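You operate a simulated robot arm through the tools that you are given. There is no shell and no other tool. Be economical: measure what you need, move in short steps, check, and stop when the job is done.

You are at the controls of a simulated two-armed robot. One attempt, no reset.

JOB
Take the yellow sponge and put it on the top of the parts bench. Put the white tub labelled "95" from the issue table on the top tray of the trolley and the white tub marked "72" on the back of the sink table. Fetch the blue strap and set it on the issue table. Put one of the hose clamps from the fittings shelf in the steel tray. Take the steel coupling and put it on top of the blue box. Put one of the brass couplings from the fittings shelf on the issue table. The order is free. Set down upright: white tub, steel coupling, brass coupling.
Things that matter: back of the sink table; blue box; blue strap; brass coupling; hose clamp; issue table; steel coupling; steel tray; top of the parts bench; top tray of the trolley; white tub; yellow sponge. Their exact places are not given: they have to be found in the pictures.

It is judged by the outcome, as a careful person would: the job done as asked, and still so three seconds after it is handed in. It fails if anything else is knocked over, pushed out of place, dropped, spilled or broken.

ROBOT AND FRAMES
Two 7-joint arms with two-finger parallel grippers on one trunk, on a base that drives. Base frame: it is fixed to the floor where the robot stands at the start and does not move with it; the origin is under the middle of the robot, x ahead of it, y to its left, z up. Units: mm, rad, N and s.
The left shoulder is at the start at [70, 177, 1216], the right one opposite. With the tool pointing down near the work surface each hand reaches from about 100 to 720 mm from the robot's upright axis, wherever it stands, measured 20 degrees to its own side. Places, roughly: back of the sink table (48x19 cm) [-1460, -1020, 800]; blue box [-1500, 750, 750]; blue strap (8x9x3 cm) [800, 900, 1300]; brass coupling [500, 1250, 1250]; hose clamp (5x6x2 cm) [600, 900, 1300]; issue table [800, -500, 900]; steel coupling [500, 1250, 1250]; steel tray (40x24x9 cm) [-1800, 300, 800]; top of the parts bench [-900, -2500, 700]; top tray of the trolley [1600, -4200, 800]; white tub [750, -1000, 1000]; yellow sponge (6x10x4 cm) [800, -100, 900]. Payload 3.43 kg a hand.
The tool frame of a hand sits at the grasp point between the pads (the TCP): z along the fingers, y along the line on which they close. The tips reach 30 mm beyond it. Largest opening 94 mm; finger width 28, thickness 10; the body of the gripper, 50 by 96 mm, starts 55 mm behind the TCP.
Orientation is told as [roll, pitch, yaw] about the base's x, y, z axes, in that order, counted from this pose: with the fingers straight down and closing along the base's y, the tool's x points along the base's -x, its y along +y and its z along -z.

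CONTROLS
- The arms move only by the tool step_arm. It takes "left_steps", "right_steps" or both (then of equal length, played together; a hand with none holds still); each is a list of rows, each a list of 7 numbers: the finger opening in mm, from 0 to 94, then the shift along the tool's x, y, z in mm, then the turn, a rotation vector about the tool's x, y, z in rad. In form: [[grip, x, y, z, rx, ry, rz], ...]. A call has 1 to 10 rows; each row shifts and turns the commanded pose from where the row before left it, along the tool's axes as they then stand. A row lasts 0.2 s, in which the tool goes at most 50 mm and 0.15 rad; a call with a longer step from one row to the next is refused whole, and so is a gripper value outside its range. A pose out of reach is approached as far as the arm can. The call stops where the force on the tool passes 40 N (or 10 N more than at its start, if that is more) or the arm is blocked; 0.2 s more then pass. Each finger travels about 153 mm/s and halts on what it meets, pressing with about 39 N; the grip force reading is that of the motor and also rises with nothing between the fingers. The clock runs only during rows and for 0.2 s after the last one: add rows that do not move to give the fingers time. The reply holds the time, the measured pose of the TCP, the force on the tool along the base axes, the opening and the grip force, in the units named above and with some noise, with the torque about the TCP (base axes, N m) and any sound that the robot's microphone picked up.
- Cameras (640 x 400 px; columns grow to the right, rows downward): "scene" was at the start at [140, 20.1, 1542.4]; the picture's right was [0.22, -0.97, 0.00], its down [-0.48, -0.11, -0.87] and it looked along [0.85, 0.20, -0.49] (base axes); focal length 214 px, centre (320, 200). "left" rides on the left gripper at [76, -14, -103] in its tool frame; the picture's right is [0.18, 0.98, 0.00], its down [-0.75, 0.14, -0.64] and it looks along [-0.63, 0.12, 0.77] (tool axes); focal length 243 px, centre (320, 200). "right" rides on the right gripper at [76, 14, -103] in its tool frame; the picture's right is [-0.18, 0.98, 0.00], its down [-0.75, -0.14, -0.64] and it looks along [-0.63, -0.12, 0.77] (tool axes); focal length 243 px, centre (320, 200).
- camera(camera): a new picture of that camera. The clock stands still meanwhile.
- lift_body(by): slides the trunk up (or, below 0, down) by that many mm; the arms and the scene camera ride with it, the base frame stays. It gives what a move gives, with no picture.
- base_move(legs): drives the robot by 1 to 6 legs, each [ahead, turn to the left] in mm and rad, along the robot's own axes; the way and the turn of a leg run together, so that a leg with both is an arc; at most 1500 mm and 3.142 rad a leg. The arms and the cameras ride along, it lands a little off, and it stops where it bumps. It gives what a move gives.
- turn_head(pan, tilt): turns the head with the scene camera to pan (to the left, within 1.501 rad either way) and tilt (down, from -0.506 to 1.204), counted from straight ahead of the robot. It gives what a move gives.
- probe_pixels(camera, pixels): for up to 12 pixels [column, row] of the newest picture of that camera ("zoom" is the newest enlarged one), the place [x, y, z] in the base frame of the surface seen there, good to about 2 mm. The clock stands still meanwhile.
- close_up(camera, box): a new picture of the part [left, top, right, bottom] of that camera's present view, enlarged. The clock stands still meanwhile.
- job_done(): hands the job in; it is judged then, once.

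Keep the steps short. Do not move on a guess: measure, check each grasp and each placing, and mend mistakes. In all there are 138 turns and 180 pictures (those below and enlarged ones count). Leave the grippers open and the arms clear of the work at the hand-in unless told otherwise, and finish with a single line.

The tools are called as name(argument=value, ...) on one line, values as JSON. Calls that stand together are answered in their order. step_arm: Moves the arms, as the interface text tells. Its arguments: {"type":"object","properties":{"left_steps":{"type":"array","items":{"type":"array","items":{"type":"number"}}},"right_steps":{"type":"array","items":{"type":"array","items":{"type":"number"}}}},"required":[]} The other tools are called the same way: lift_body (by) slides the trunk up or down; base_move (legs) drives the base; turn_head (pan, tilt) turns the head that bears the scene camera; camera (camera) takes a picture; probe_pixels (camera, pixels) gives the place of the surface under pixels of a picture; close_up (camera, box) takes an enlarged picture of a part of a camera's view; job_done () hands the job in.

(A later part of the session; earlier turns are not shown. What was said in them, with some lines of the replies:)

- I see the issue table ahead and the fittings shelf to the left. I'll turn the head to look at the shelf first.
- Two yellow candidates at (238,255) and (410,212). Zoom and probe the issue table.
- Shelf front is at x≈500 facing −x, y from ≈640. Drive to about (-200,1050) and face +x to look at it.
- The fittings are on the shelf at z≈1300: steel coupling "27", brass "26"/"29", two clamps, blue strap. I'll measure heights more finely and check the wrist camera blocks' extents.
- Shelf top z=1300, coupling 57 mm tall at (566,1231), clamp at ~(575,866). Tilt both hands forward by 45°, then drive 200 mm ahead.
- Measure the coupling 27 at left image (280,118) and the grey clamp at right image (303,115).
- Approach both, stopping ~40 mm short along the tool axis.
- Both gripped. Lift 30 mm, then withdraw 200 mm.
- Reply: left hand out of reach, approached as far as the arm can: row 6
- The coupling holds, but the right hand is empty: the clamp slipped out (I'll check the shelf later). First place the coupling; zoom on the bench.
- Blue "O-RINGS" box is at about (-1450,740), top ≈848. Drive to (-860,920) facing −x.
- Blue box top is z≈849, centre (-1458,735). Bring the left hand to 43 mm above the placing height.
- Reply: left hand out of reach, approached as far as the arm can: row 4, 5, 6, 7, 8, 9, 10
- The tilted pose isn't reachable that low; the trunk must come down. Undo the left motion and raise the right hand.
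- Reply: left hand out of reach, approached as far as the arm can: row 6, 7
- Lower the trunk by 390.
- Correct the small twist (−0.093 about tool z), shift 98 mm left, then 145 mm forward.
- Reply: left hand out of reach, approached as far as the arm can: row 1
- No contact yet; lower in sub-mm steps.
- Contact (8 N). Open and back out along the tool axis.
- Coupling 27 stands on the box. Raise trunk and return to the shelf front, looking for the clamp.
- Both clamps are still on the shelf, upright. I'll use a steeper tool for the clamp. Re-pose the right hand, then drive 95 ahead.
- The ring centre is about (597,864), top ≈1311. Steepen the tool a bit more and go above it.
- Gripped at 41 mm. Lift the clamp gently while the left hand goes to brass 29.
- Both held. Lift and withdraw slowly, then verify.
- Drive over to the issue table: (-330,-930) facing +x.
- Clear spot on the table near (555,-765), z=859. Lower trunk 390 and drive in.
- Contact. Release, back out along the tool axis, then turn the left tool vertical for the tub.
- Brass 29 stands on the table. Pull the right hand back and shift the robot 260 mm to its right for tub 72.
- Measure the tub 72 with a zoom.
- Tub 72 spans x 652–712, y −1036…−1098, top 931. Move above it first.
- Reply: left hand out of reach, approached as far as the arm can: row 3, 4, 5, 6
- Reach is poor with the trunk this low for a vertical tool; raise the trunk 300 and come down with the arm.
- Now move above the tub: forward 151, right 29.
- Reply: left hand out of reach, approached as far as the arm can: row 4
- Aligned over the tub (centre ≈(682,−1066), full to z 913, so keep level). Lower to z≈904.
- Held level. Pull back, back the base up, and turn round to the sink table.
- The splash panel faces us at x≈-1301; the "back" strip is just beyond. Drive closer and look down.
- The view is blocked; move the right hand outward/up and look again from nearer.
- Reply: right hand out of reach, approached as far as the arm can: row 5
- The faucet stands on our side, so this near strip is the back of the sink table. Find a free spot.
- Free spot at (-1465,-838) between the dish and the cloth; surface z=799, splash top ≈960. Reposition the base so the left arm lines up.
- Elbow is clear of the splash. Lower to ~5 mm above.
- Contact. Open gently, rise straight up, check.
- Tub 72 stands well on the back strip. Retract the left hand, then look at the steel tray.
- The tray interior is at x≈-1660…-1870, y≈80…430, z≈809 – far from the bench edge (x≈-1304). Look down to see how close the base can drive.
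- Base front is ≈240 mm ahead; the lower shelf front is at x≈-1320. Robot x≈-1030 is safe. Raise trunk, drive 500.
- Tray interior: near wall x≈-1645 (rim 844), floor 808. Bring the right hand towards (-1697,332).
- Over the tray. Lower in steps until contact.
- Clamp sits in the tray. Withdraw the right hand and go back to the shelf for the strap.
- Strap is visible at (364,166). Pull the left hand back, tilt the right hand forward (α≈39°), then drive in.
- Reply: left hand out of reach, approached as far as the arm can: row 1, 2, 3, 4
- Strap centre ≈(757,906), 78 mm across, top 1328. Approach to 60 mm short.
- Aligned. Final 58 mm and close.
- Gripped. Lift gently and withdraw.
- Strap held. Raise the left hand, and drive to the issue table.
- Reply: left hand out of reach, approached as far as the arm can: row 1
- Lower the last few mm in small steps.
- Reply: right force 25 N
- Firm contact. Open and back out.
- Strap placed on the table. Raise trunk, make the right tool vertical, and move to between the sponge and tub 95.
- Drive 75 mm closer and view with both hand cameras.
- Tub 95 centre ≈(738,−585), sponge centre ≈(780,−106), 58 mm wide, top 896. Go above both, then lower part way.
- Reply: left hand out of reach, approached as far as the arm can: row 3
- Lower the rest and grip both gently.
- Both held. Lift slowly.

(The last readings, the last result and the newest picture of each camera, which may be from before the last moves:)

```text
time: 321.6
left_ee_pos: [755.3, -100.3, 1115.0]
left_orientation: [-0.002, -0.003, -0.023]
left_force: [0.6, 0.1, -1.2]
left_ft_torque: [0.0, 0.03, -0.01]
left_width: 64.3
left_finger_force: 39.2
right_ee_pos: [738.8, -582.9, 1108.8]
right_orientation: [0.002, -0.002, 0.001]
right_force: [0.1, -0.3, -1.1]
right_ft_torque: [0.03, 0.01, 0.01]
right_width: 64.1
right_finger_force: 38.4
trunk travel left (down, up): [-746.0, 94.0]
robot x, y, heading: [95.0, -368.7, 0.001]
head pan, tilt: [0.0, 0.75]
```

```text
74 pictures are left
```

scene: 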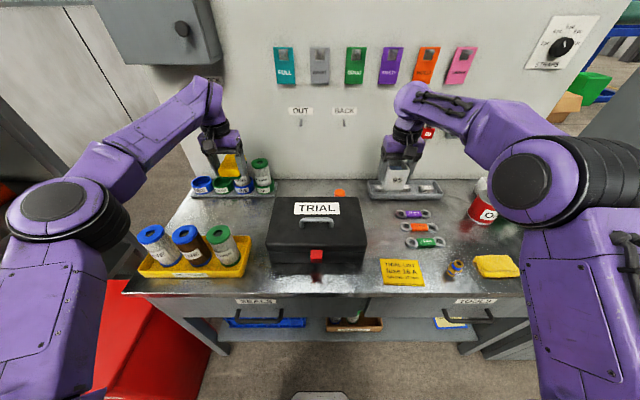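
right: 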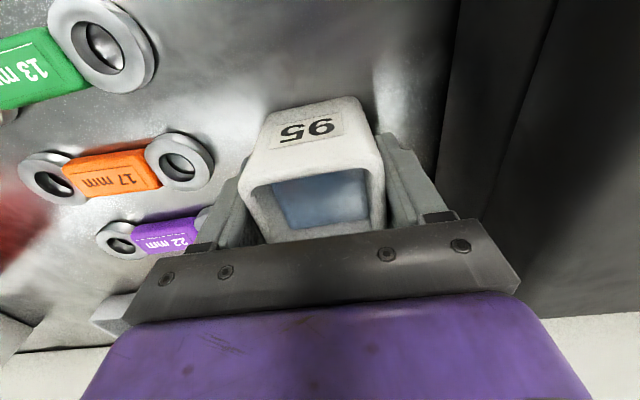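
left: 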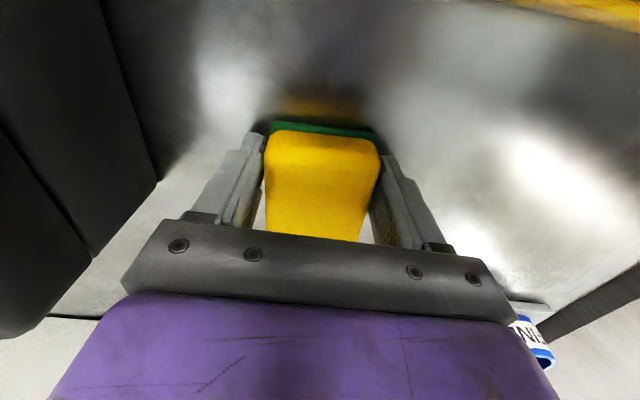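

Retract both hands, back up and turn toward the parts bench.

step_arm(left_steps=[[20, 36, 0, 0, 0, 0, 0], [20, 36, 0, 0, 0, 0, 0], [20, 36, 0, 0, 0, 0, 0], [20, 36, 0, 0, 0, 0, 0], [20, 36, 0, 0, 0, 0, 0], [20, 36, 0, 0, 0, 0, 0], [20, 0, 0, 0, 0, 0, 0]], right_steps=[[40, 36, 0, -5, 0, 0, 0], [40, 36, 0, -5, 0, 0, 0], [40, 36, 0, -5, 0, 0, 0], [40, 36, 0, -5, 0, 0, 0], [40, 36, 0, -5, 0, 0, 0], [40, 36, 0, -5, 0, 0, 0], [40, 0, 0, 0, 0, 0, 0]])

base_move(legs=[[-450, 0], [0, -1.7], [700, 0]])

turn_head(pan=0.0, tilt=0.45)

camera(camera="scene")

```text
time: 323.2
left_ee_pos: [537.9, -94.2, 1112.9]
left_orientation: [-0.005, -0.002, -0.023]
left_force: [-0.3, 0.3, 0.3]
left_ft_torque: [-0.01, 0.0, 0.0]
left_width: 63.8
left_finger_force: 39.0
right_ee_pos: [523.3, -580.3, 1140.6]
right_orientation: [-0.002, -0.004, 0.004]
right_force: [0.9, 0.6, -1.0]
right_ft_torque: [0.0, -0.01, 0.01]
right_width: 63.7
right_finger_force: 38.9
trunk travel left (down, up): [-746.0, 94.0]
robot x, y, heading: [98.2, -365.4, 0.002]
head pan, tilt: [0.0, 0.75]
```

```text
time: 333.5
left_ee_pos: [-226.8, -1527.2, 1115.0]
left_orientation: [-0.002, -0.004, -1.725]
left_force: [0.3, -0.7, -1.4]
left_ft_torque: [0.03, -0.01, 0.01]
left_width: 63.1
left_finger_force: 39.0
right_ee_pos: [-707.0, -1448.0, 1141.1]
right_orientation: [0.001, -0.004, -1.701]
right_force: [0.6, -0.3, -0.2]
right_ft_torque: [0.0, 0.04, 0.02]
right_width: 63.6
right_finger_force: 38.9
trunk travel left (down, up): [-746.0, 94.0]
robot x, y, heading: [-436.6, -1051.9, -1.702]
head pan, tilt: [0.0, 0.75]
```

```text
time: 334.3
left_ee_pos: [-227.1, -1526.9, 1115.3]
left_orientation: [-0.002, -0.003, -1.725]
left_force: [0.3, 0.0, -0.2]
left_ft_torque: [0.03, -0.01, 0.02]
left_width: 63.4
left_finger_force: 38.9
right_ee_pos: [-706.2, -1448.2, 1140.5]
right_orientation: [0.001, -0.003, -1.698]
right_force: [0.6, 0.6, 0.0]
right_ft_torque: [0.01, 0.0, -0.02]
right_width: 63.7
right_finger_force: 39.1
trunk travel left (down, up): [-746.0, 94.0]
robot x, y, heading: [-439.3, -1051.3, -1.702]
head pan, tilt: [0.0, 0.45]
```

```text
73 pictures are left
```

scene: 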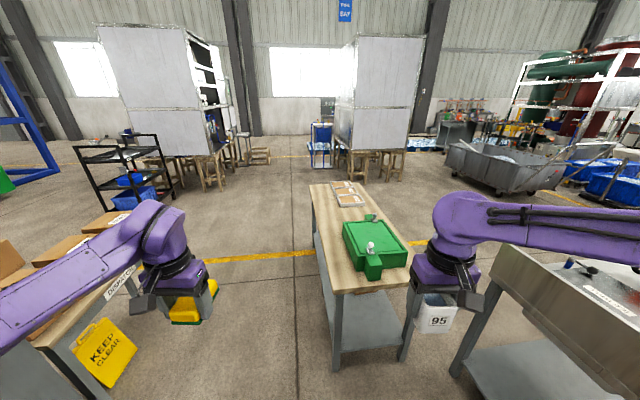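

close_up(camera="scene", box=[280, 160, 440, 300])

probe_pixels(camera="scene", pixels=[[312, 188], [360, 185], [340, 283], [400, 280], [330, 220], [350, 193], [345, 240], [335, 255], [370, 250], [110, 155], [130, 180], [325, 205]])

```text
2.86 times, centred on (360, 230) of scene
```

zoom: 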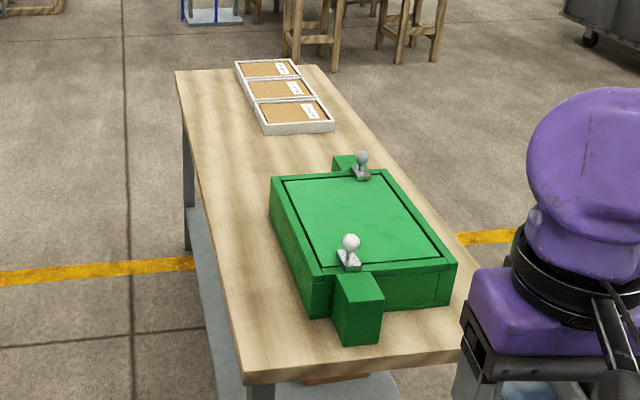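

```text
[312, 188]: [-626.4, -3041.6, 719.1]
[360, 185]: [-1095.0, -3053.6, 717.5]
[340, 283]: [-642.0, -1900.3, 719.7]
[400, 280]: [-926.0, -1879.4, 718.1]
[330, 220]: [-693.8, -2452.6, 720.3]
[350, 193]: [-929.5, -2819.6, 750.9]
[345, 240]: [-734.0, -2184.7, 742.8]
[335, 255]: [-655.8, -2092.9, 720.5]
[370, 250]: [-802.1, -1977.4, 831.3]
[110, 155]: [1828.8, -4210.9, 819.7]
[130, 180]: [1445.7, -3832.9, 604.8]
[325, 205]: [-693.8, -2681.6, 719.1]
```

probe_pixels(camera="scene", pixels=[[135, 285], [95, 265], [100, 215], [60, 245], [110, 340], [20, 260], [150, 195], [85, 150], [120, 200]])

close_up(camera="scene", box=[40, 110, 240, 235])

```text
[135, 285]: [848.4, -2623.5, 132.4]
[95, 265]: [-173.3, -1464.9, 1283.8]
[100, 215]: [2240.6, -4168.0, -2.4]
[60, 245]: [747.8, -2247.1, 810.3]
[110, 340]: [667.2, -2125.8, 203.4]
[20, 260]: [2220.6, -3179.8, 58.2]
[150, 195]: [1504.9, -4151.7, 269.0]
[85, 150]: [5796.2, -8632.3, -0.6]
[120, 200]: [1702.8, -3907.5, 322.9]
```

```text
3.20 times, centred on (140, 172) of scene
```

zoom: 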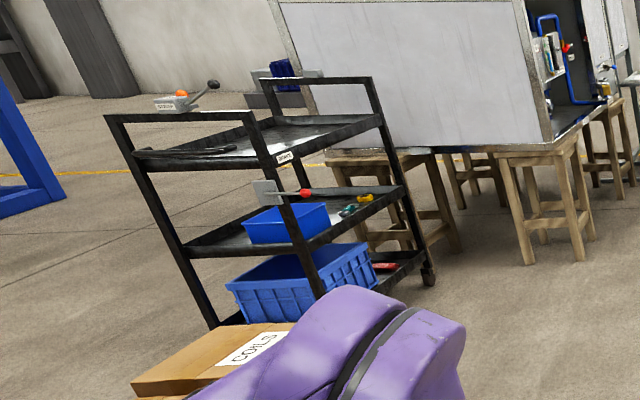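

Bench top z=719 with free space around (−720,−2430). Drive to (−130,−2255) facing the bench.

base_move(legs=[[0, 0.38], [1240, 0], [0, -1.82]])

turn_head(pan=0.2, tilt=0.75)

camera(camera="scene")

probe_pixels(camera="scene", pixels=[[320, 250], [300, 230], [280, 230], [340, 230], [380, 230], [260, 210], [300, 200], [420, 200]])

```text
time: 346.1
left_ee_pos: [-581.0, -2498.4, 1113.6]
left_orientation: [-0.002, -0.004, 3.083]
left_force: [-0.6, 0.0, -0.2]
left_ft_torque: [-0.02, -0.03, -0.01]
left_width: 63.3
left_finger_force: 38.8
right_ee_pos: [-547.9, -2012.7, 1139.8]
right_orientation: [0.001, -0.003, 3.107]
right_force: [1.2, 0.3, -1.0]
right_ft_torque: [-0.04, -0.01, 0.01]
right_width: 63.6
right_finger_force: 39.3
trunk travel left (down, up): [-746.0, 94.0]
robot x, y, heading: [-129.1, -2244.7, 3.106]
head pan, tilt: [0.0, 0.45]
```

```text
time: 346.9
left_ee_pos: [-580.0, -2499.0, 1113.8]
left_orientation: [-0.001, -0.005, 3.083]
left_force: [0.0, 0.0, -1.0]
left_ft_torque: [0.01, -0.03, 0.01]
left_width: 63.2
left_finger_force: 39.0
right_ee_pos: [-546.7, -2013.8, 1140.4]
right_orientation: [0.001, -0.002, 3.108]
right_force: [-0.2, 1.0, -1.3]
right_ft_torque: [0.02, -0.01, -0.01]
right_width: 63.7
right_finger_force: 39.1
trunk travel left (down, up): [-746.0, 94.0]
robot x, y, heading: [-128.4, -2246.8, 3.108]
head pan, tilt: [0.201, 0.75]
```

```text
70 pictures are left
```

scene: 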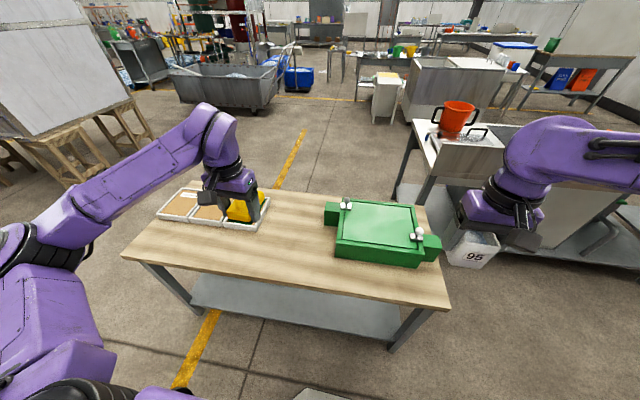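

```text
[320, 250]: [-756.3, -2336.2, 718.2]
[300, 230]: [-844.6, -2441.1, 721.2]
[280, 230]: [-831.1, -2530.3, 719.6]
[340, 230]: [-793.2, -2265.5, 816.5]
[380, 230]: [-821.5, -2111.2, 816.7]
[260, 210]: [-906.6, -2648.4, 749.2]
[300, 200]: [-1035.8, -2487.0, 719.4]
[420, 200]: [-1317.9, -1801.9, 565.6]
```

Free area between the green box and the tray. Move over (−735,−2440) and lower.

step_arm(left_steps=[[20, -39.5, -12.5, 0, 0, 0, 0], [20, -39.5, -12.5, 0, 0, 0, 0], [20, -39.5, -12.5, 0, 0, 0, 0], [20, -39.5, -12.5, 0, 0, 0, 0], [20, 0, 0, 45, 0, 0, 0], [20, 0, 0, 45, 0, 0, 0], [20, 0, 0, 45, 0, 0, 0], [20, 0, 0, 45, 0, 0, 0], [20, 0, 0, 45, 0, 0, 0], [20, 0, 0, 45, 0, 0, 0]])

camera(camera="left")

```text
time: 349.1
left_ee_pos: [-735.9, -2440.0, 844.8]
left_orientation: [-0.003, -0.003, 3.085]
left_force: [-0.4, -0.1, -0.8]
left_ft_torque: [0.05, -0.02, 0.0]
left_width: 63.6
left_finger_force: 39.2
right_ee_pos: [-547.0, -2013.1, 1139.9]
right_orientation: [0.002, -0.001, 3.108]
right_force: [-0.3, 0.6, -0.4]
right_ft_torque: [0.02, 0.01, 0.01]
right_width: 63.8
right_finger_force: 38.7
trunk travel left (down, up): [-746.0, 94.0]
robot x, y, heading: [-128.7, -2240.7, 3.11]
head pan, tilt: [0.201, 0.75]
```

```text
69 pictures are left
```

left: 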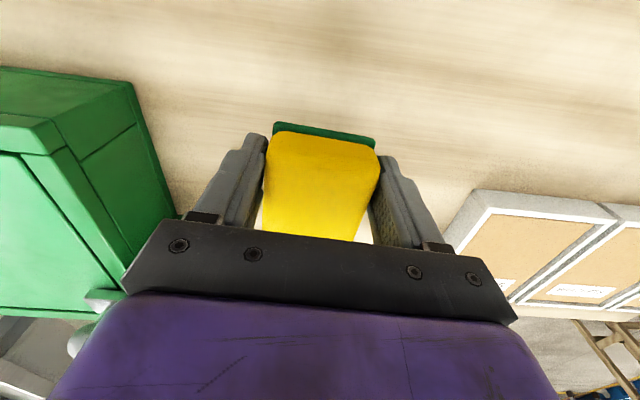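

step_arm(left_steps=[[20, 0, 0, 40, 0, 0, 0], [20, 0, 0, 30, 0, 0, 0], [20, 0, 0, 15, 0, 0, 0], [20, 0, 0, 5, 0, 0, 0], [20, 0, 0, 0, 0, 0, 0]])

step_arm(left_steps=[[20, 0, 0, 2, 0, 0, 0], [20, 0, 0, 0, 0, 0, 0]])

step_arm(left_steps=[[20, 0, 0, 1.5, 0, 0, 0], [20, 0, 0, 0, 0, 0, 0]])

```text
time: 350.3
left_ee_pos: [-735.2, -2439.9, 754.3]
left_orientation: [-0.003, -0.004, 3.084]
left_force: [0.0, -0.1, 0.1]
left_ft_torque: [-0.02, 0.0, -0.02]
left_width: 63.3
left_finger_force: 38.8
right_ee_pos: [-547.3, -2013.3, 1139.0]
right_orientation: [0.001, -0.004, 3.11]
right_force: [-0.6, -0.3, -1.4]
right_ft_torque: [0.0, 0.0, 0.0]
right_width: 63.5
right_finger_force: 38.8
trunk travel left (down, up): [-746.0, 94.0]
robot x, y, heading: [-131.4, -2242.7, 3.11]
head pan, tilt: [0.201, 0.75]
```

```text
time: 350.9
left_ee_pos: [-735.9, -2439.5, 751.6]
left_orientation: [-0.001, -0.004, 3.083]
left_force: [0.0, -0.4, 0.5]
left_ft_torque: [-0.04, 0.06, -0.03]
left_width: 63.4
left_finger_force: 39.0
right_ee_pos: [-547.2, -2012.1, 1141.0]
right_orientation: [0.003, -0.004, 3.108]
right_force: [-0.7, 0.6, -1.0]
right_ft_torque: [-0.03, -0.03, 0.0]
right_width: 63.6
right_finger_force: 39.2
trunk travel left (down, up): [-746.0, 94.0]
robot x, y, heading: [-129.0, -2247.0, 3.104]
head pan, tilt: [0.201, 0.75]
```

```text
time: 351.5
left_ee_pos: [-736.1, -2438.4, 752.3]
left_orientation: [-0.002, -0.006, 3.082]
left_force: [1.2, -0.8, 5.2]
left_ft_torque: [-0.02, 0.37, 0.01]
left_width: 63.2
left_finger_force: 38.9
right_ee_pos: [-547.4, -2012.9, 1140.8]
right_orientation: [0.004, -0.003, 3.109]
right_force: [0.2, 0.4, -1.3]
right_ft_torque: [0.02, 0.0, 0.03]
right_width: 63.8
right_finger_force: 38.9
trunk travel left (down, up): [-746.0, 94.0]
robot x, y, heading: [-128.6, -2247.0, 3.102]
head pan, tilt: [0.201, 0.75]
```

Contact. Release, rise, retract.

step_arm(left_steps=[[74, 0, 0, 0, 0, 0, 0], [90, 0, 0, 0, 0, 0, 0], [90, 0, 0, -15, 0, 0, 0], [90, 0, 0, -40, 0, 0, 0], [90, 0, 0, -45, 0, 0, 0], [90, 0, 0, -45, 0, 0, 0], [90, 0, 0, -45, 0, 0, 0], [90, 0, 0, -45, 0, 0, 0], [90, 0, 0, -45, 0, 0, 0], [90, 0, 0, -45, 0, 0, 0]])

step_arm(left_steps=[[90, 40, 0, 0, 0, 0, 0], [90, 40, 0, 0, 0, 0, 0], [90, 40, 0, 0, 0, 0, 0], [90, 40, 0, 0, 0, 0, 0], [90, 0, 0, 0, 0, 0, 0]])

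camera(camera="scene")

```text
time: 353.7
left_ee_pos: [-732.8, -2440.2, 1076.7]
left_orientation: [0.001, -0.004, 3.084]
left_force: [0.1, -0.4, 0.6]
left_ft_torque: [0.01, 0.01, 0.0]
left_width: 90.0
left_finger_force: 0.1
right_ee_pos: [-545.5, -2012.0, 1139.1]
right_orientation: [0.003, -0.003, 3.109]
right_force: [0.5, 0.0, -1.1]
right_ft_torque: [0.0, 0.01, -0.03]
right_width: 63.7
right_finger_force: 38.6
trunk travel left (down, up): [-746.0, 94.0]
robot x, y, heading: [-128.8, -2247.7, 3.106]
head pan, tilt: [0.201, 0.75]
```

```text
time: 354.9
left_ee_pos: [-574.3, -2451.5, 1073.6]
left_orientation: [0.0, -0.002, 3.084]
left_force: [0.5, 1.0, -0.7]
left_ft_torque: [0.0, 0.02, 0.0]
left_width: 90.0
left_finger_force: 0.0
right_ee_pos: [-547.0, -2012.6, 1140.3]
right_orientation: [0.004, -0.003, 3.109]
right_force: [0.4, 0.7, -1.2]
right_ft_torque: [-0.02, 0.01, 0.02]
right_width: 63.7
right_finger_force: 39.0
trunk travel left (down, up): [-746.0, 94.0]
robot x, y, heading: [-129.3, -2240.2, 3.105]
head pan, tilt: [0.201, 0.75]
```

```text
68 pictures are left
```

scene: 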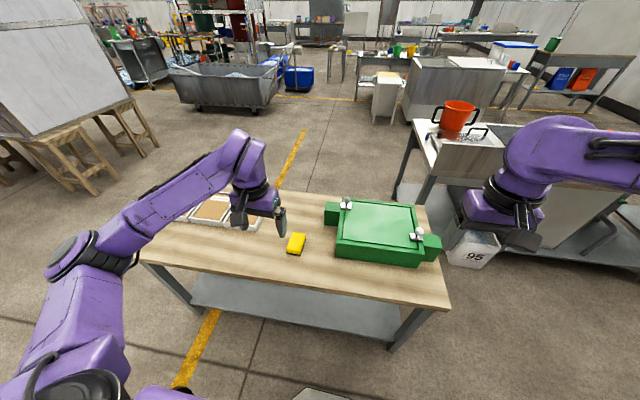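

Sponge lies on the bench. Back off and head toward the trolley.

base_move(legs=[[-130, 0], [0, 1.15], [0, 1.145], [1000, 0]])

turn_head(pan=0.0, tilt=0.45)

camera(camera="scene")

camera(camera="right")

```text
time: 364.4
left_ee_pos: [734.6, -2777.5, 1073.5]
left_orientation: [-0.004, 0.0, -0.872]
left_force: [-0.1, 0.2, 0.4]
left_ft_torque: [0.01, 0.09, -0.03]
left_width: 90.1
left_finger_force: 0.1
right_ee_pos: [395.4, -3058.5, 1138.9]
right_orientation: [-0.005, -0.003, -0.848]
right_force: [1.7, 0.7, -1.0]
right_ft_torque: [-0.01, 0.04, 0.01]
right_width: 63.9
right_finger_force: 39.2
trunk travel left (down, up): [-746.0, 94.0]
robot x, y, heading: [271.4, -2600.9, -0.857]
head pan, tilt: [0.201, 0.75]
stopped in leg 4: the robot was blocked; the commanded pose is now the measured one
```

```text
time: 365.2
left_ee_pos: [729.4, -2780.6, 1074.8]
left_orientation: [0.0, -0.004, -0.874]
left_force: [-0.3, -0.4, -0.6]
left_ft_torque: [-0.01, 0.01, -0.01]
left_width: 90.2
left_finger_force: 0.0
right_ee_pos: [391.6, -3058.9, 1141.3]
right_orientation: [0.0, -0.006, -0.851]
right_force: [-0.4, 0.0, -0.8]
right_ft_torque: [0.03, 0.03, -0.02]
right_width: 63.6
right_finger_force: 39.0
trunk travel left (down, up): [-746.0, 94.0]
robot x, y, heading: [272.1, -2600.8, -0.854]
head pan, tilt: [0.0, 0.45]
```

```text
67 pictures are left
```

scene: 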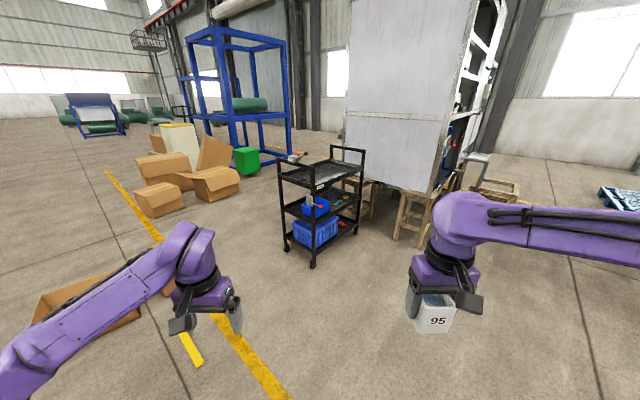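

```text
66 pictures are left
```

right: 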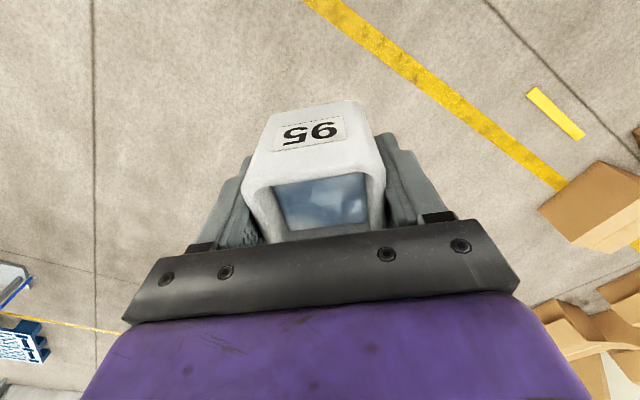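

The drive was blocked at (271,−2601). Look down and to the left to see what I met.

turn_head(pan=0.9, tilt=0.9)

camera(camera="scene")

turn_head(pan=0.0, tilt=1.15)

camera(camera="scene")

```text
time: 366.4
left_ee_pos: [730.0, -2779.0, 1075.0]
left_orientation: [0.001, -0.004, -0.874]
left_force: [-0.7, 0.0, 0.4]
left_ft_torque: [-0.02, 0.01, 0.0]
left_width: 90.0
left_finger_force: 0.1
right_ee_pos: [391.5, -3059.7, 1142.0]
right_orientation: [-0.002, -0.003, -0.85]
right_force: [0.2, 0.9, -0.2]
right_ft_torque: [0.02, -0.01, 0.02]
right_width: 64.0
right_finger_force: 38.6
trunk travel left (down, up): [-746.0, 94.0]
robot x, y, heading: [269.3, -2600.9, -0.849]
head pan, tilt: [0.901, 0.901]
```

```text
65 pictures are left
```

scene: 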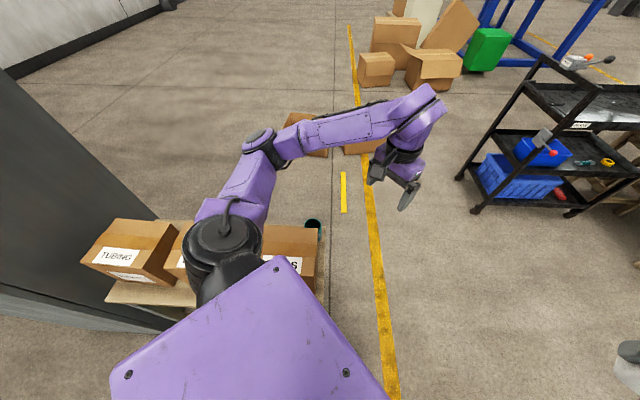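

```text
time: 367.6
left_ee_pos: [730.1, -2778.1, 1074.8]
left_orientation: [-0.001, -0.005, -0.875]
left_force: [0.3, -0.1, -0.5]
left_ft_torque: [0.0, 0.01, -0.01]
left_width: 90.2
left_finger_force: 0.2
right_ee_pos: [391.5, -3059.6, 1141.2]
right_orientation: [-0.003, -0.006, -0.848]
right_force: [-0.1, -0.8, -0.8]
right_ft_torque: [-0.01, -0.03, 0.02]
right_width: 63.8
right_finger_force: 38.4
trunk travel left (down, up): [-746.0, 94.0]
robot x, y, heading: [270.9, -2600.0, -0.847]
head pan, tilt: [0.0, 1.15]
```

```text
64 pictures are left
```

scene: 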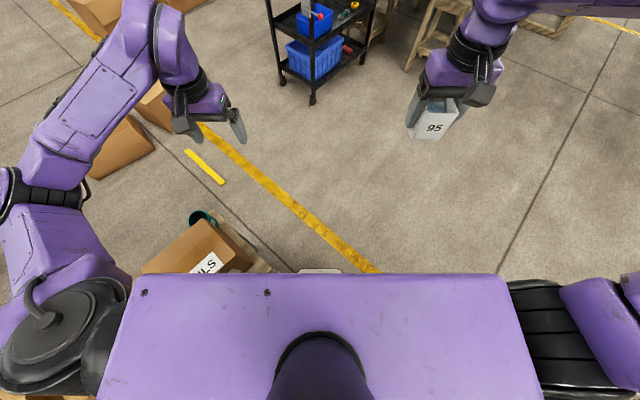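

I'm touching the dispatch table's end region. Back off 250 and inspect.

base_move(legs=[[-300, 0]])

turn_head(pan=0.7, tilt=0.9)

camera(camera="scene")

```text
time: 369.6
left_ee_pos: [528.0, -2551.5, 1074.4]
left_orientation: [0.0, -0.003, -0.877]
left_force: [0.2, 0.2, -0.6]
left_ft_torque: [-0.02, -0.03, -0.03]
left_width: 90.1
left_finger_force: 0.1
right_ee_pos: [189.7, -2830.2, 1140.3]
right_orientation: [-0.002, -0.004, -0.855]
right_force: [0.5, -0.4, -0.8]
right_ft_torque: [0.0, -0.01, 0.01]
right_width: 63.7
right_finger_force: 38.8
trunk travel left (down, up): [-746.0, 94.0]
robot x, y, heading: [70.0, -2371.0, -0.853]
head pan, tilt: [0.0, 1.15]
```

```text
time: 370.7
left_ee_pos: [527.4, -2551.7, 1075.5]
left_orientation: [0.0, -0.004, -0.877]
left_force: [-1.2, 0.4, 0.6]
left_ft_torque: [0.0, 0.01, -0.01]
left_width: 89.8
left_finger_force: 0.1
right_ee_pos: [188.9, -2830.5, 1140.3]
right_orientation: [-0.002, -0.005, -0.855]
right_force: [0.4, -0.5, -0.7]
right_ft_torque: [-0.01, 0.0, 0.02]
right_width: 63.8
right_finger_force: 39.0
trunk travel left (down, up): [-746.0, 94.0]
robot x, y, heading: [67.5, -2369.8, -0.852]
head pan, tilt: [0.7, 0.901]
```

```text
63 pictures are left
```

scene: 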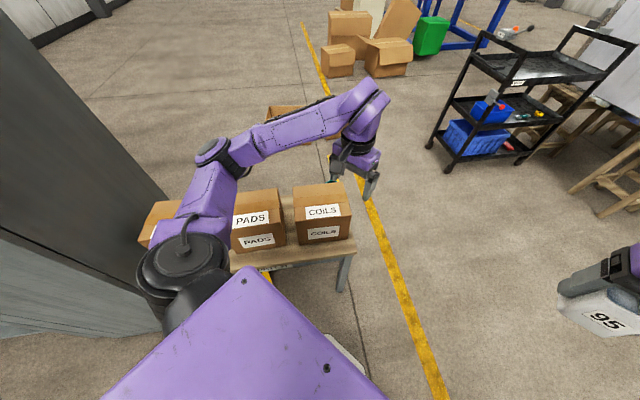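

probe_pixels(camera="scene", pixels=[[345, 240], [355, 235], [300, 255], [342, 285], [323, 235], [257, 240], [268, 275], [160, 215], [330, 190], [340, 345]])

base_move(legs=[[-250, 0]])

turn_head(pan=0.7, tilt=0.6)

camera(camera="scene")

```text
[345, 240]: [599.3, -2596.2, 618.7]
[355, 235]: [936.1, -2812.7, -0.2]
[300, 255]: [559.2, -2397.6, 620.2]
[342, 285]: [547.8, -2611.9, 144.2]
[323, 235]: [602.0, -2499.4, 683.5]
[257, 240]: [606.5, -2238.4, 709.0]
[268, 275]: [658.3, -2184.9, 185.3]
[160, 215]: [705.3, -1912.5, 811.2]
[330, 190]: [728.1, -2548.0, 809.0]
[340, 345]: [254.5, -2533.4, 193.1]
```

```text
time: 372.5
left_ee_pos: [363.3, -2366.0, 1075.6]
left_orientation: [-0.002, -0.004, -0.88]
left_force: [-0.5, 0.0, 0.8]
left_ft_torque: [0.0, 0.03, -0.04]
left_width: 90.0
left_finger_force: 0.2
right_ee_pos: [23.4, -2642.0, 1139.1]
right_orientation: [-0.003, -0.003, -0.857]
right_force: [-0.4, 0.0, -0.9]
right_ft_torque: [-0.02, -0.01, 0.01]
right_width: 63.9
right_finger_force: 38.9
trunk travel left (down, up): [-746.0, 94.0]
robot x, y, heading: [-93.8, -2180.0, -0.859]
head pan, tilt: [0.7, 0.901]
```

```text
time: 373.3
left_ee_pos: [362.7, -2364.7, 1074.1]
left_orientation: [-0.001, -0.003, -0.881]
left_force: [0.4, -0.3, 0.1]
left_ft_torque: [0.01, 0.0, 0.0]
left_width: 90.0
left_finger_force: 0.1
right_ee_pos: [22.3, -2641.5, 1141.0]
right_orientation: [-0.001, -0.005, -0.857]
right_force: [-0.3, 0.1, -0.4]
right_ft_torque: [-0.01, 0.02, -0.01]
right_width: 63.6
right_finger_force: 38.7
trunk travel left (down, up): [-746.0, 94.0]
robot x, y, heading: [-93.1, -2181.6, -0.86]
head pan, tilt: [0.7, 0.6]
```

```text
62 pictures are left
```

scene: 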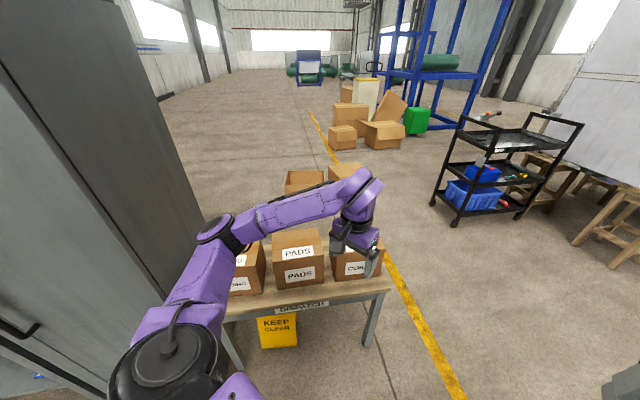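

The sign and boxes are unmoved; I'd only touched the table leg. Take a wider route around: via (150,−3100).

base_move(legs=[[0, -0.453], [950, 0], [0, 0.685]])

turn_head(pan=0.0, tilt=0.45)

camera(camera="scene")

close_up(camera="scene", box=[230, 110, 422, 230])

```text
time: 381.4
left_ee_pos: [640.4, -3141.2, 1075.8]
left_orientation: [-0.001, -0.004, -0.622]
left_force: [1.0, 0.1, -0.1]
left_ft_torque: [0.0, 0.01, -0.03]
left_width: 90.0
left_finger_force: 0.2
right_ee_pos: [383.5, -3496.7, 1141.2]
right_orientation: [-0.001, -0.004, -0.597]
right_force: [-0.1, 0.0, -1.6]
right_ft_torque: [0.03, -0.03, 0.01]
right_width: 63.5
right_finger_force: 38.8
trunk travel left (down, up): [-746.0, 94.0]
robot x, y, heading: [150.4, -3083.2, -0.593]
head pan, tilt: [0.7, 0.6]
```

```text
time: 382.5
left_ee_pos: [639.5, -3140.5, 1075.4]
left_orientation: [-0.001, -0.004, -0.623]
left_force: [0.2, 0.7, 0.6]
left_ft_torque: [0.02, -0.01, -0.03]
left_width: 90.0
left_finger_force: 0.1
right_ee_pos: [382.3, -3496.7, 1140.3]
right_orientation: [-0.001, -0.004, -0.598]
right_force: [0.5, -0.4, -1.5]
right_ft_torque: [-0.02, 0.0, 0.0]
right_width: 63.6
right_finger_force: 39.0
trunk travel left (down, up): [-746.0, 94.0]
robot x, y, heading: [149.8, -3083.3, -0.596]
head pan, tilt: [0.0, 0.45]
```

```text
61 pictures are left
```

scene: 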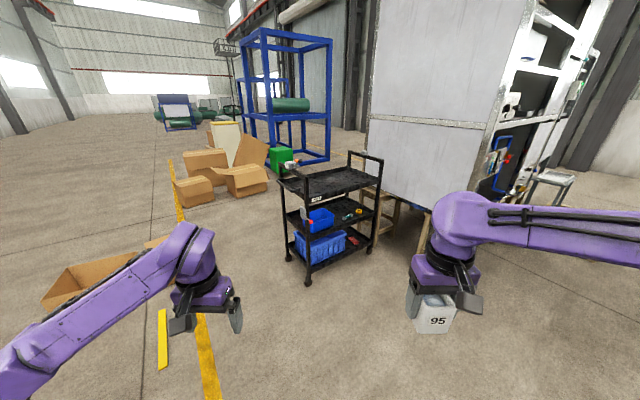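

```text
3.33 times, centred on (326, 170) of scene
```

zoom: 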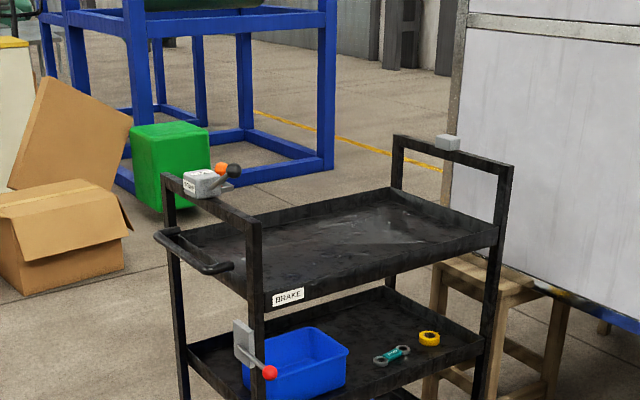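

probe_pixels(camera="zoom", pixels=[[270, 300], [492, 240], [385, 195], [200, 232], [330, 240], [390, 235], [256, 225], [505, 170], [380, 262], [165, 180], [330, 215], [398, 140]])

```text
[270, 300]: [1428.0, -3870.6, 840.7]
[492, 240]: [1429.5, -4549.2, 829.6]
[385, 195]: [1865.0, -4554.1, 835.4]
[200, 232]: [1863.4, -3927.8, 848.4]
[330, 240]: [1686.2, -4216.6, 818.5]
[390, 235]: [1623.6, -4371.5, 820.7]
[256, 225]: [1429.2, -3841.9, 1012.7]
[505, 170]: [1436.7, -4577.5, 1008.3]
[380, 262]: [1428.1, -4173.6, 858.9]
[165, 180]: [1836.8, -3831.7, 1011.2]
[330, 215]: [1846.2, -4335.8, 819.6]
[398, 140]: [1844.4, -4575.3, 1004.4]
```

The tray is empty: floor z≈819, rim 858, x 1428–1868, y −3840…−4575. Raise the left hand and drive to (900,−4090) facing +x.

step_arm(left_steps=[[90, 0, 0, -40, 0, 0, 0], [90, 0, 0, -40, 0, 0, 0], [90, 0, 0, -40, 0, 0, 0], [90, 0, 0, -40, 0, 0, 0], [90, 0, 0, 0, 0, 0, 0]])

base_move(legs=[[0, -0.326], [1250, 0], [0, 0.92]])

turn_head(pan=-0.1, tilt=0.65)

camera(camera="scene")

```text
time: 383.7
left_ee_pos: [640.1, -3142.1, 1235.3]
left_orientation: [-0.002, -0.004, -0.622]
left_force: [0.2, -0.3, 0.6]
left_ft_torque: [0.01, 0.04, 0.0]
left_width: 89.8
left_finger_force: 0.0
right_ee_pos: [383.3, -3496.7, 1140.3]
right_orientation: [-0.003, -0.007, -0.597]
right_force: [-0.4, 0.3, -1.0]
right_ft_torque: [0.02, -0.03, 0.03]
right_width: 64.0
right_finger_force: 38.9
trunk travel left (down, up): [-746.0, 94.0]
robot x, y, heading: [154.2, -3081.6, -0.6]
head pan, tilt: [0.0, 0.45]
```

```text
time: 393.4
left_ee_pos: [1345.2, -3826.0, 1233.7]
left_orientation: [0.0, -0.003, 0.005]
left_force: [0.6, -0.1, 0.4]
left_ft_torque: [-0.04, -0.03, -0.02]
left_width: 90.1
left_finger_force: 0.0
right_ee_pos: [1346.0, -4264.3, 1140.8]
right_orientation: [0.0, -0.005, 0.027]
right_force: [0.6, 0.4, -1.8]
right_ft_torque: [0.01, -0.03, 0.01]
right_width: 63.7
right_finger_force: 39.0
trunk travel left (down, up): [-746.0, 94.0]
robot x, y, heading: [917.0, -4064.6, 0.033]
head pan, tilt: [0.0, 0.45]
```

```text
time: 394.1
left_ee_pos: [1345.5, -3826.5, 1233.7]
left_orientation: [0.001, -0.004, 0.002]
left_force: [0.6, 0.3, 0.3]
left_ft_torque: [0.01, -0.01, 0.01]
left_width: 90.2
left_finger_force: 0.0
right_ee_pos: [1344.8, -4262.9, 1141.3]
right_orientation: [0.0, -0.005, 0.028]
right_force: [-0.3, 0.4, -2.0]
right_ft_torque: [-0.01, -0.01, -0.01]
right_width: 63.6
right_finger_force: 39.1
trunk travel left (down, up): [-746.0, 94.0]
robot x, y, heading: [917.8, -4065.8, 0.027]
head pan, tilt: [-0.099, 0.649]
```

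```text
59 pictures are left
```

scene: 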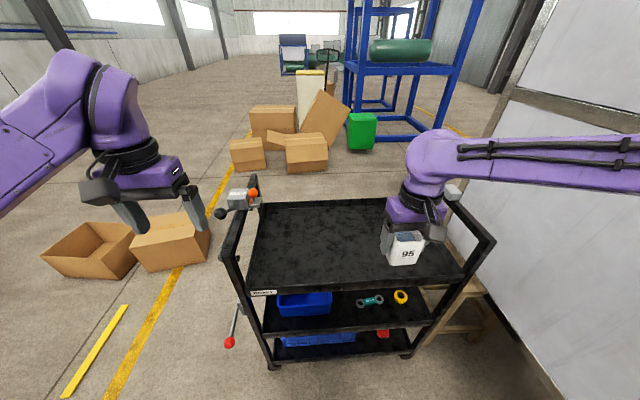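

step_arm(right_steps=[[40, -40, -1, 0, 0, 0, 0], [40, -40, -1, 0, 0, 0, 0], [40, -40, -1, 0, 0, 0, 0], [40, -40, -1, 0, 0, 0, 0], [40, -40, -1, 0, 0, 0, 0], [40, 0, 0, 40, 0, 0, 0], [40, 0, 0, 40, 0, 0, 0], [40, 0, 0, 40, 0, 0, 0], [40, 0, 0, 40, 0, 0, 0], [40, 0, 0, 30, 0, 0, 0]])

camera(camera="scene")

camera(camera="right")

```text
time: 396.3
left_ee_pos: [1345.0, -3825.8, 1234.6]
left_orientation: [-0.001, -0.003, 0.003]
left_force: [0.9, -0.1, 0.4]
left_ft_torque: [0.0, 0.02, 0.02]
left_width: 90.0
left_finger_force: 0.2
right_ee_pos: [1547.7, -4261.9, 949.7]
right_orientation: [-0.001, -0.005, 0.027]
right_force: [0.4, 0.0, -1.2]
right_ft_torque: [0.02, 0.04, -0.05]
right_width: 63.6
right_finger_force: 38.9
trunk travel left (down, up): [-746.0, 94.0]
robot x, y, heading: [914.6, -4061.2, 0.029]
head pan, tilt: [-0.099, 0.649]
```

```text
58 pictures are left
```

scene: 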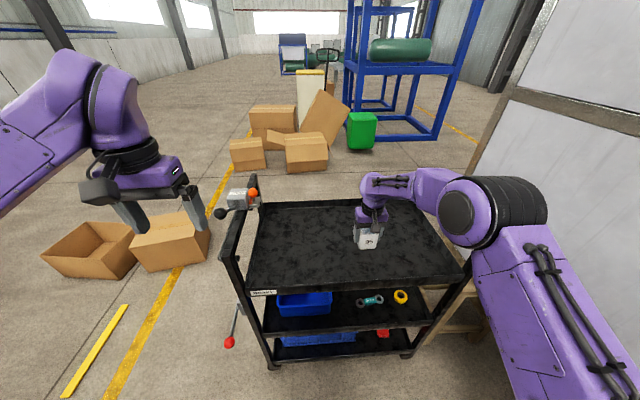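

```text
57 pictures are left
```

right: 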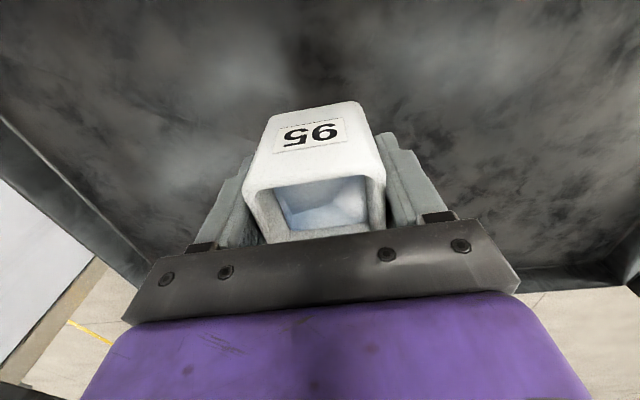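

step_arm(right_steps=[[40, 0, 0, 35, 0, 0, 0], [40, 0, 0, 25, 0, 0, 0], [40, 0, 0, 12, 0, 0, 0], [40, 0, 0, 5, 0, 0, 0], [40, 0, 0, 0, 0, 0, 0]])

step_arm(right_steps=[[40, 0, 0, 2, 0, 0, 0], [40, 0, 0, 0, 0, 0, 0]])

step_arm(right_steps=[[40, 0, 0, 1.5, 0, 0, 0], [40, 0, 0, 0, 0, 0, 0]])

step_arm(right_steps=[[40, 0, 0, 1.2, 0, 0, 0], [40, 0, 0, 0, 0, 0, 0]])

```text
time: 397.5
left_ee_pos: [1344.5, -3826.0, 1234.3]
left_orientation: [0.0, -0.002, 0.004]
left_force: [-0.1, -0.3, -0.3]
left_ft_torque: [-0.02, 0.0, 0.0]
left_width: 90.0
left_finger_force: 0.1
right_ee_pos: [1547.4, -4261.9, 873.0]
right_orientation: [-0.003, -0.005, 0.028]
right_force: [0.6, -0.2, -0.4]
right_ft_torque: [0.03, 0.03, 0.01]
right_width: 63.8
right_finger_force: 38.8
trunk travel left (down, up): [-746.0, 94.0]
robot x, y, heading: [914.6, -4062.1, 0.033]
head pan, tilt: [-0.099, 0.649]
```

```text
time: 398.1
left_ee_pos: [1346.1, -3826.1, 1234.7]
left_orientation: [0.0, -0.003, 0.002]
left_force: [-0.9, 0.1, 0.2]
left_ft_torque: [0.01, 0.0, 0.0]
left_width: 90.0
left_finger_force: 0.1
right_ee_pos: [1546.8, -4263.2, 873.2]
right_orientation: [-0.002, -0.006, 0.028]
right_force: [0.7, 0.3, -1.9]
right_ft_torque: [0.02, 0.0, 0.02]
right_width: 63.9
right_finger_force: 39.0
trunk travel left (down, up): [-746.0, 94.0]
robot x, y, heading: [913.5, -4061.9, 0.031]
head pan, tilt: [-0.099, 0.649]
```

```text
time: 398.7
left_ee_pos: [1344.9, -3826.6, 1234.7]
left_orientation: [-0.001, -0.003, 0.003]
left_force: [-0.2, 0.6, 0.2]
left_ft_torque: [0.0, -0.05, -0.01]
left_width: 89.9
left_finger_force: 0.0
right_ee_pos: [1547.1, -4263.3, 871.8]
right_orientation: [0.001, -0.007, 0.029]
right_force: [0.4, -0.3, -0.9]
right_ft_torque: [0.0, -0.04, 0.01]
right_width: 63.5
right_finger_force: 39.0
trunk travel left (down, up): [-746.0, 94.0]
robot x, y, heading: [914.1, -4065.8, 0.03]
head pan, tilt: [-0.099, 0.649]
```

```text
time: 399.3
left_ee_pos: [1345.2, -3825.9, 1235.2]
left_orientation: [0.0, -0.003, 0.003]
left_force: [-0.3, 0.2, -0.5]
left_ft_torque: [0.01, 0.0, 0.02]
left_width: 89.7
left_finger_force: 0.1
right_ee_pos: [1547.8, -4262.7, 869.0]
right_orientation: [0.001, -0.005, 0.028]
right_force: [-0.2, 0.1, -1.4]
right_ft_torque: [0.0, 0.0, 0.01]
right_width: 63.8
right_finger_force: 39.1
trunk travel left (down, up): [-746.0, 94.0]
robot x, y, heading: [915.6, -4063.0, 0.03]
head pan, tilt: [-0.099, 0.649]
```

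step_arm(right_steps=[[40, 0, 0, 1.2, 0, 0, 0], [40, 0, 0, 0, 0, 0, 0]])

step_arm(right_steps=[[40, 0, 0, 1, 0, 0, 0], [40, 0, 0, 0, 0, 0, 0]])

step_arm(right_steps=[[40, 0, 0, 0.8, 0, 0, 0], [40, 0, 0, 0, 0, 0, 0]])

```text
time: 399.9
left_ee_pos: [1345.4, -3826.0, 1234.7]
left_orientation: [-0.002, -0.002, 0.004]
left_force: [-0.2, 0.4, 0.0]
left_ft_torque: [0.0, 0.0, -0.02]
left_width: 89.9
left_finger_force: 0.0
right_ee_pos: [1547.8, -4260.7, 867.7]
right_orientation: [0.001, -0.006, 0.028]
right_force: [0.0, 0.2, -2.2]
right_ft_torque: [0.0, 0.02, -0.01]
right_width: 63.6
right_finger_force: 39.1
trunk travel left (down, up): [-746.0, 94.0]
robot x, y, heading: [916.2, -4061.6, 0.029]
head pan, tilt: [-0.099, 0.649]
```

```text
time: 400.5
left_ee_pos: [1344.8, -3824.6, 1234.2]
left_orientation: [0.002, -0.002, 0.003]
left_force: [-0.7, -0.6, -0.4]
left_ft_torque: [0.0, 0.0, 0.0]
left_width: 89.9
left_finger_force: 0.1
right_ee_pos: [1546.8, -4263.2, 868.0]
right_orientation: [-0.002, -0.006, 0.027]
right_force: [0.6, -0.9, 4.1]
right_ft_torque: [0.06, -0.17, -0.03]
right_width: 63.6
right_finger_force: 38.6
trunk travel left (down, up): [-746.0, 94.0]
robot x, y, heading: [912.7, -4062.0, 0.033]
head pan, tilt: [-0.099, 0.649]
```

```text
time: 401.1
left_ee_pos: [1343.0, -3825.7, 1235.2]
left_orientation: [0.0, -0.004, 0.003]
left_force: [-1.3, 0.2, -0.2]
left_ft_torque: [0.0, 0.0, -0.02]
left_width: 90.2
left_finger_force: 0.1
right_ee_pos: [1546.5, -4261.5, 868.8]
right_orientation: [0.0, -0.007, 0.026]
right_force: [2.8, -1.0, 7.9]
right_ft_torque: [0.07, -0.32, -0.03]
right_width: 63.8
right_finger_force: 39.2
trunk travel left (down, up): [-746.0, 94.0]
robot x, y, heading: [914.3, -4066.1, 0.03]
head pan, tilt: [-0.099, 0.649]
```

Contact. Release gently, rise and check.

step_arm(right_steps=[[68, 0, 0, 0, 0, 0, 0], [78, 0, 0, 0, 0, 0, 0], [90, 0, 0, 0, 0, 0, 0], [90, 0, 0, -15, 0, 0, 0], [90, 0, 0, -40, 0, 0, 0], [90, 0, 0, -45, 0, 0, 0], [90, 0, 0, -45, 0, 0, 0], [90, 0, 0, -45, 0, 0, 0], [90, 0, 0, -45, 0, 0, 0]])

step_arm(right_steps=[[90, 40, 0, -10, 0, 0, 0], [90, 40, 0, -10, 0, 0, 0], [90, 40, 0, -10, 0, 0, 0], [90, 40, 0, -10, 0, 0, 0], [90, 40, 0, 0, 0, 0, 0]])

camera(camera="scene")

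```text
time: 403.1
left_ee_pos: [1345.1, -3826.5, 1234.2]
left_orientation: [0.0, -0.003, 0.003]
left_force: [-0.1, -0.2, -0.1]
left_ft_torque: [0.01, 0.0, -0.02]
left_width: 90.0
left_finger_force: 0.0
right_ee_pos: [1545.0, -4263.4, 1101.1]
right_orientation: [-0.001, -0.003, 0.028]
right_force: [-0.1, -0.2, -0.6]
right_ft_torque: [0.0, 0.01, 0.02]
right_width: 90.1
right_finger_force: 0.0
trunk travel left (down, up): [-746.0, 94.0]
robot x, y, heading: [912.9, -4062.4, 0.029]
head pan, tilt: [-0.099, 0.649]
```

```text
time: 404.3
left_ee_pos: [1344.3, -3832.0, 1235.6]
left_orientation: [0.006, -0.004, 0.004]
left_force: [0.8, -1.1, 0.7]
left_ft_torque: [0.05, 0.04, 0.0]
left_width: 90.1
left_finger_force: 0.1
right_ee_pos: [1344.0, -4272.3, 1140.7]
right_orientation: [0.004, -0.009, 0.03]
right_force: [0.4, -1.4, -0.2]
right_ft_torque: [0.05, 0.01, 0.0]
right_width: 89.8
right_finger_force: 0.1
trunk travel left (down, up): [-746.0, 94.0]
robot x, y, heading: [915.7, -4059.9, 0.028]
head pan, tilt: [-0.099, 0.649]
```

```text
56 pictures are left
```

scene: 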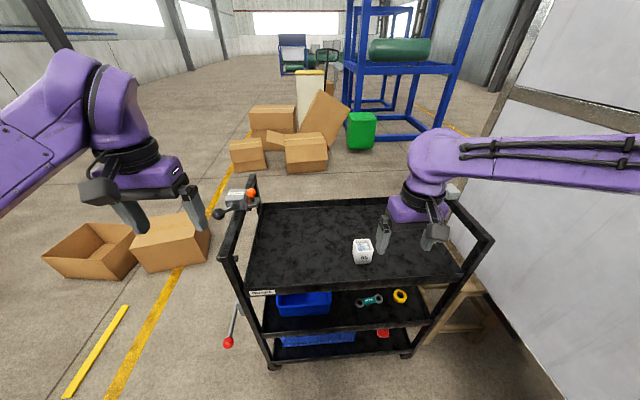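

Tub 95 stands upright on the top tray. Back off clear and finish.

base_move(legs=[[-350, 0]])

close_up(camera="scene", box=[200, 120, 520, 320])

```text
time: 406.6
left_ee_pos: [995.9, -3834.7, 1234.3]
left_orientation: [0.001, -0.003, 0.009]
left_force: [-0.3, 0.5, -0.7]
left_ft_torque: [-0.02, -0.01, -0.01]
left_width: 90.3
left_finger_force: 0.0
right_ee_pos: [999.2, -4276.8, 1141.1]
right_orientation: [0.0, -0.004, 0.032]
right_force: [0.3, 0.2, 0.3]
right_ft_torque: [-0.04, -0.01, 0.04]
right_width: 89.9
right_finger_force: 0.0
trunk travel left (down, up): [-746.0, 94.0]
robot x, y, heading: [570.0, -4076.9, 0.03]
head pan, tilt: [-0.099, 0.649]
```

```text
2.00 times, centred on (360, 220) of scene
```

zoom: 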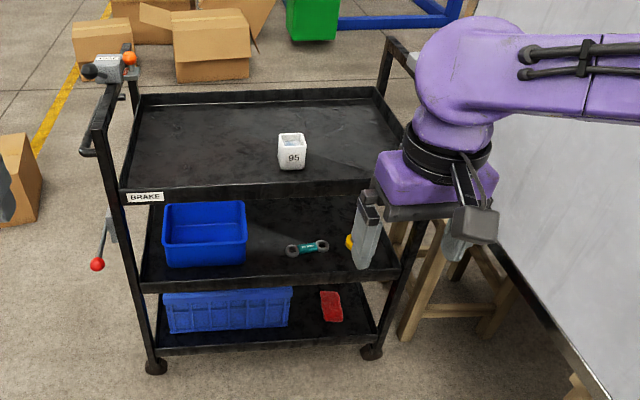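

All placements have been checked, the grippers are open and the arms are clear, so I'm handing in.

job_done()

```text
The job is handed in.
```

All seven items are placed as asked and each placing was checked in a picture; on the way to the trolley the base bumped a table leg, and the boxes and sign there showed no sign of being moved.
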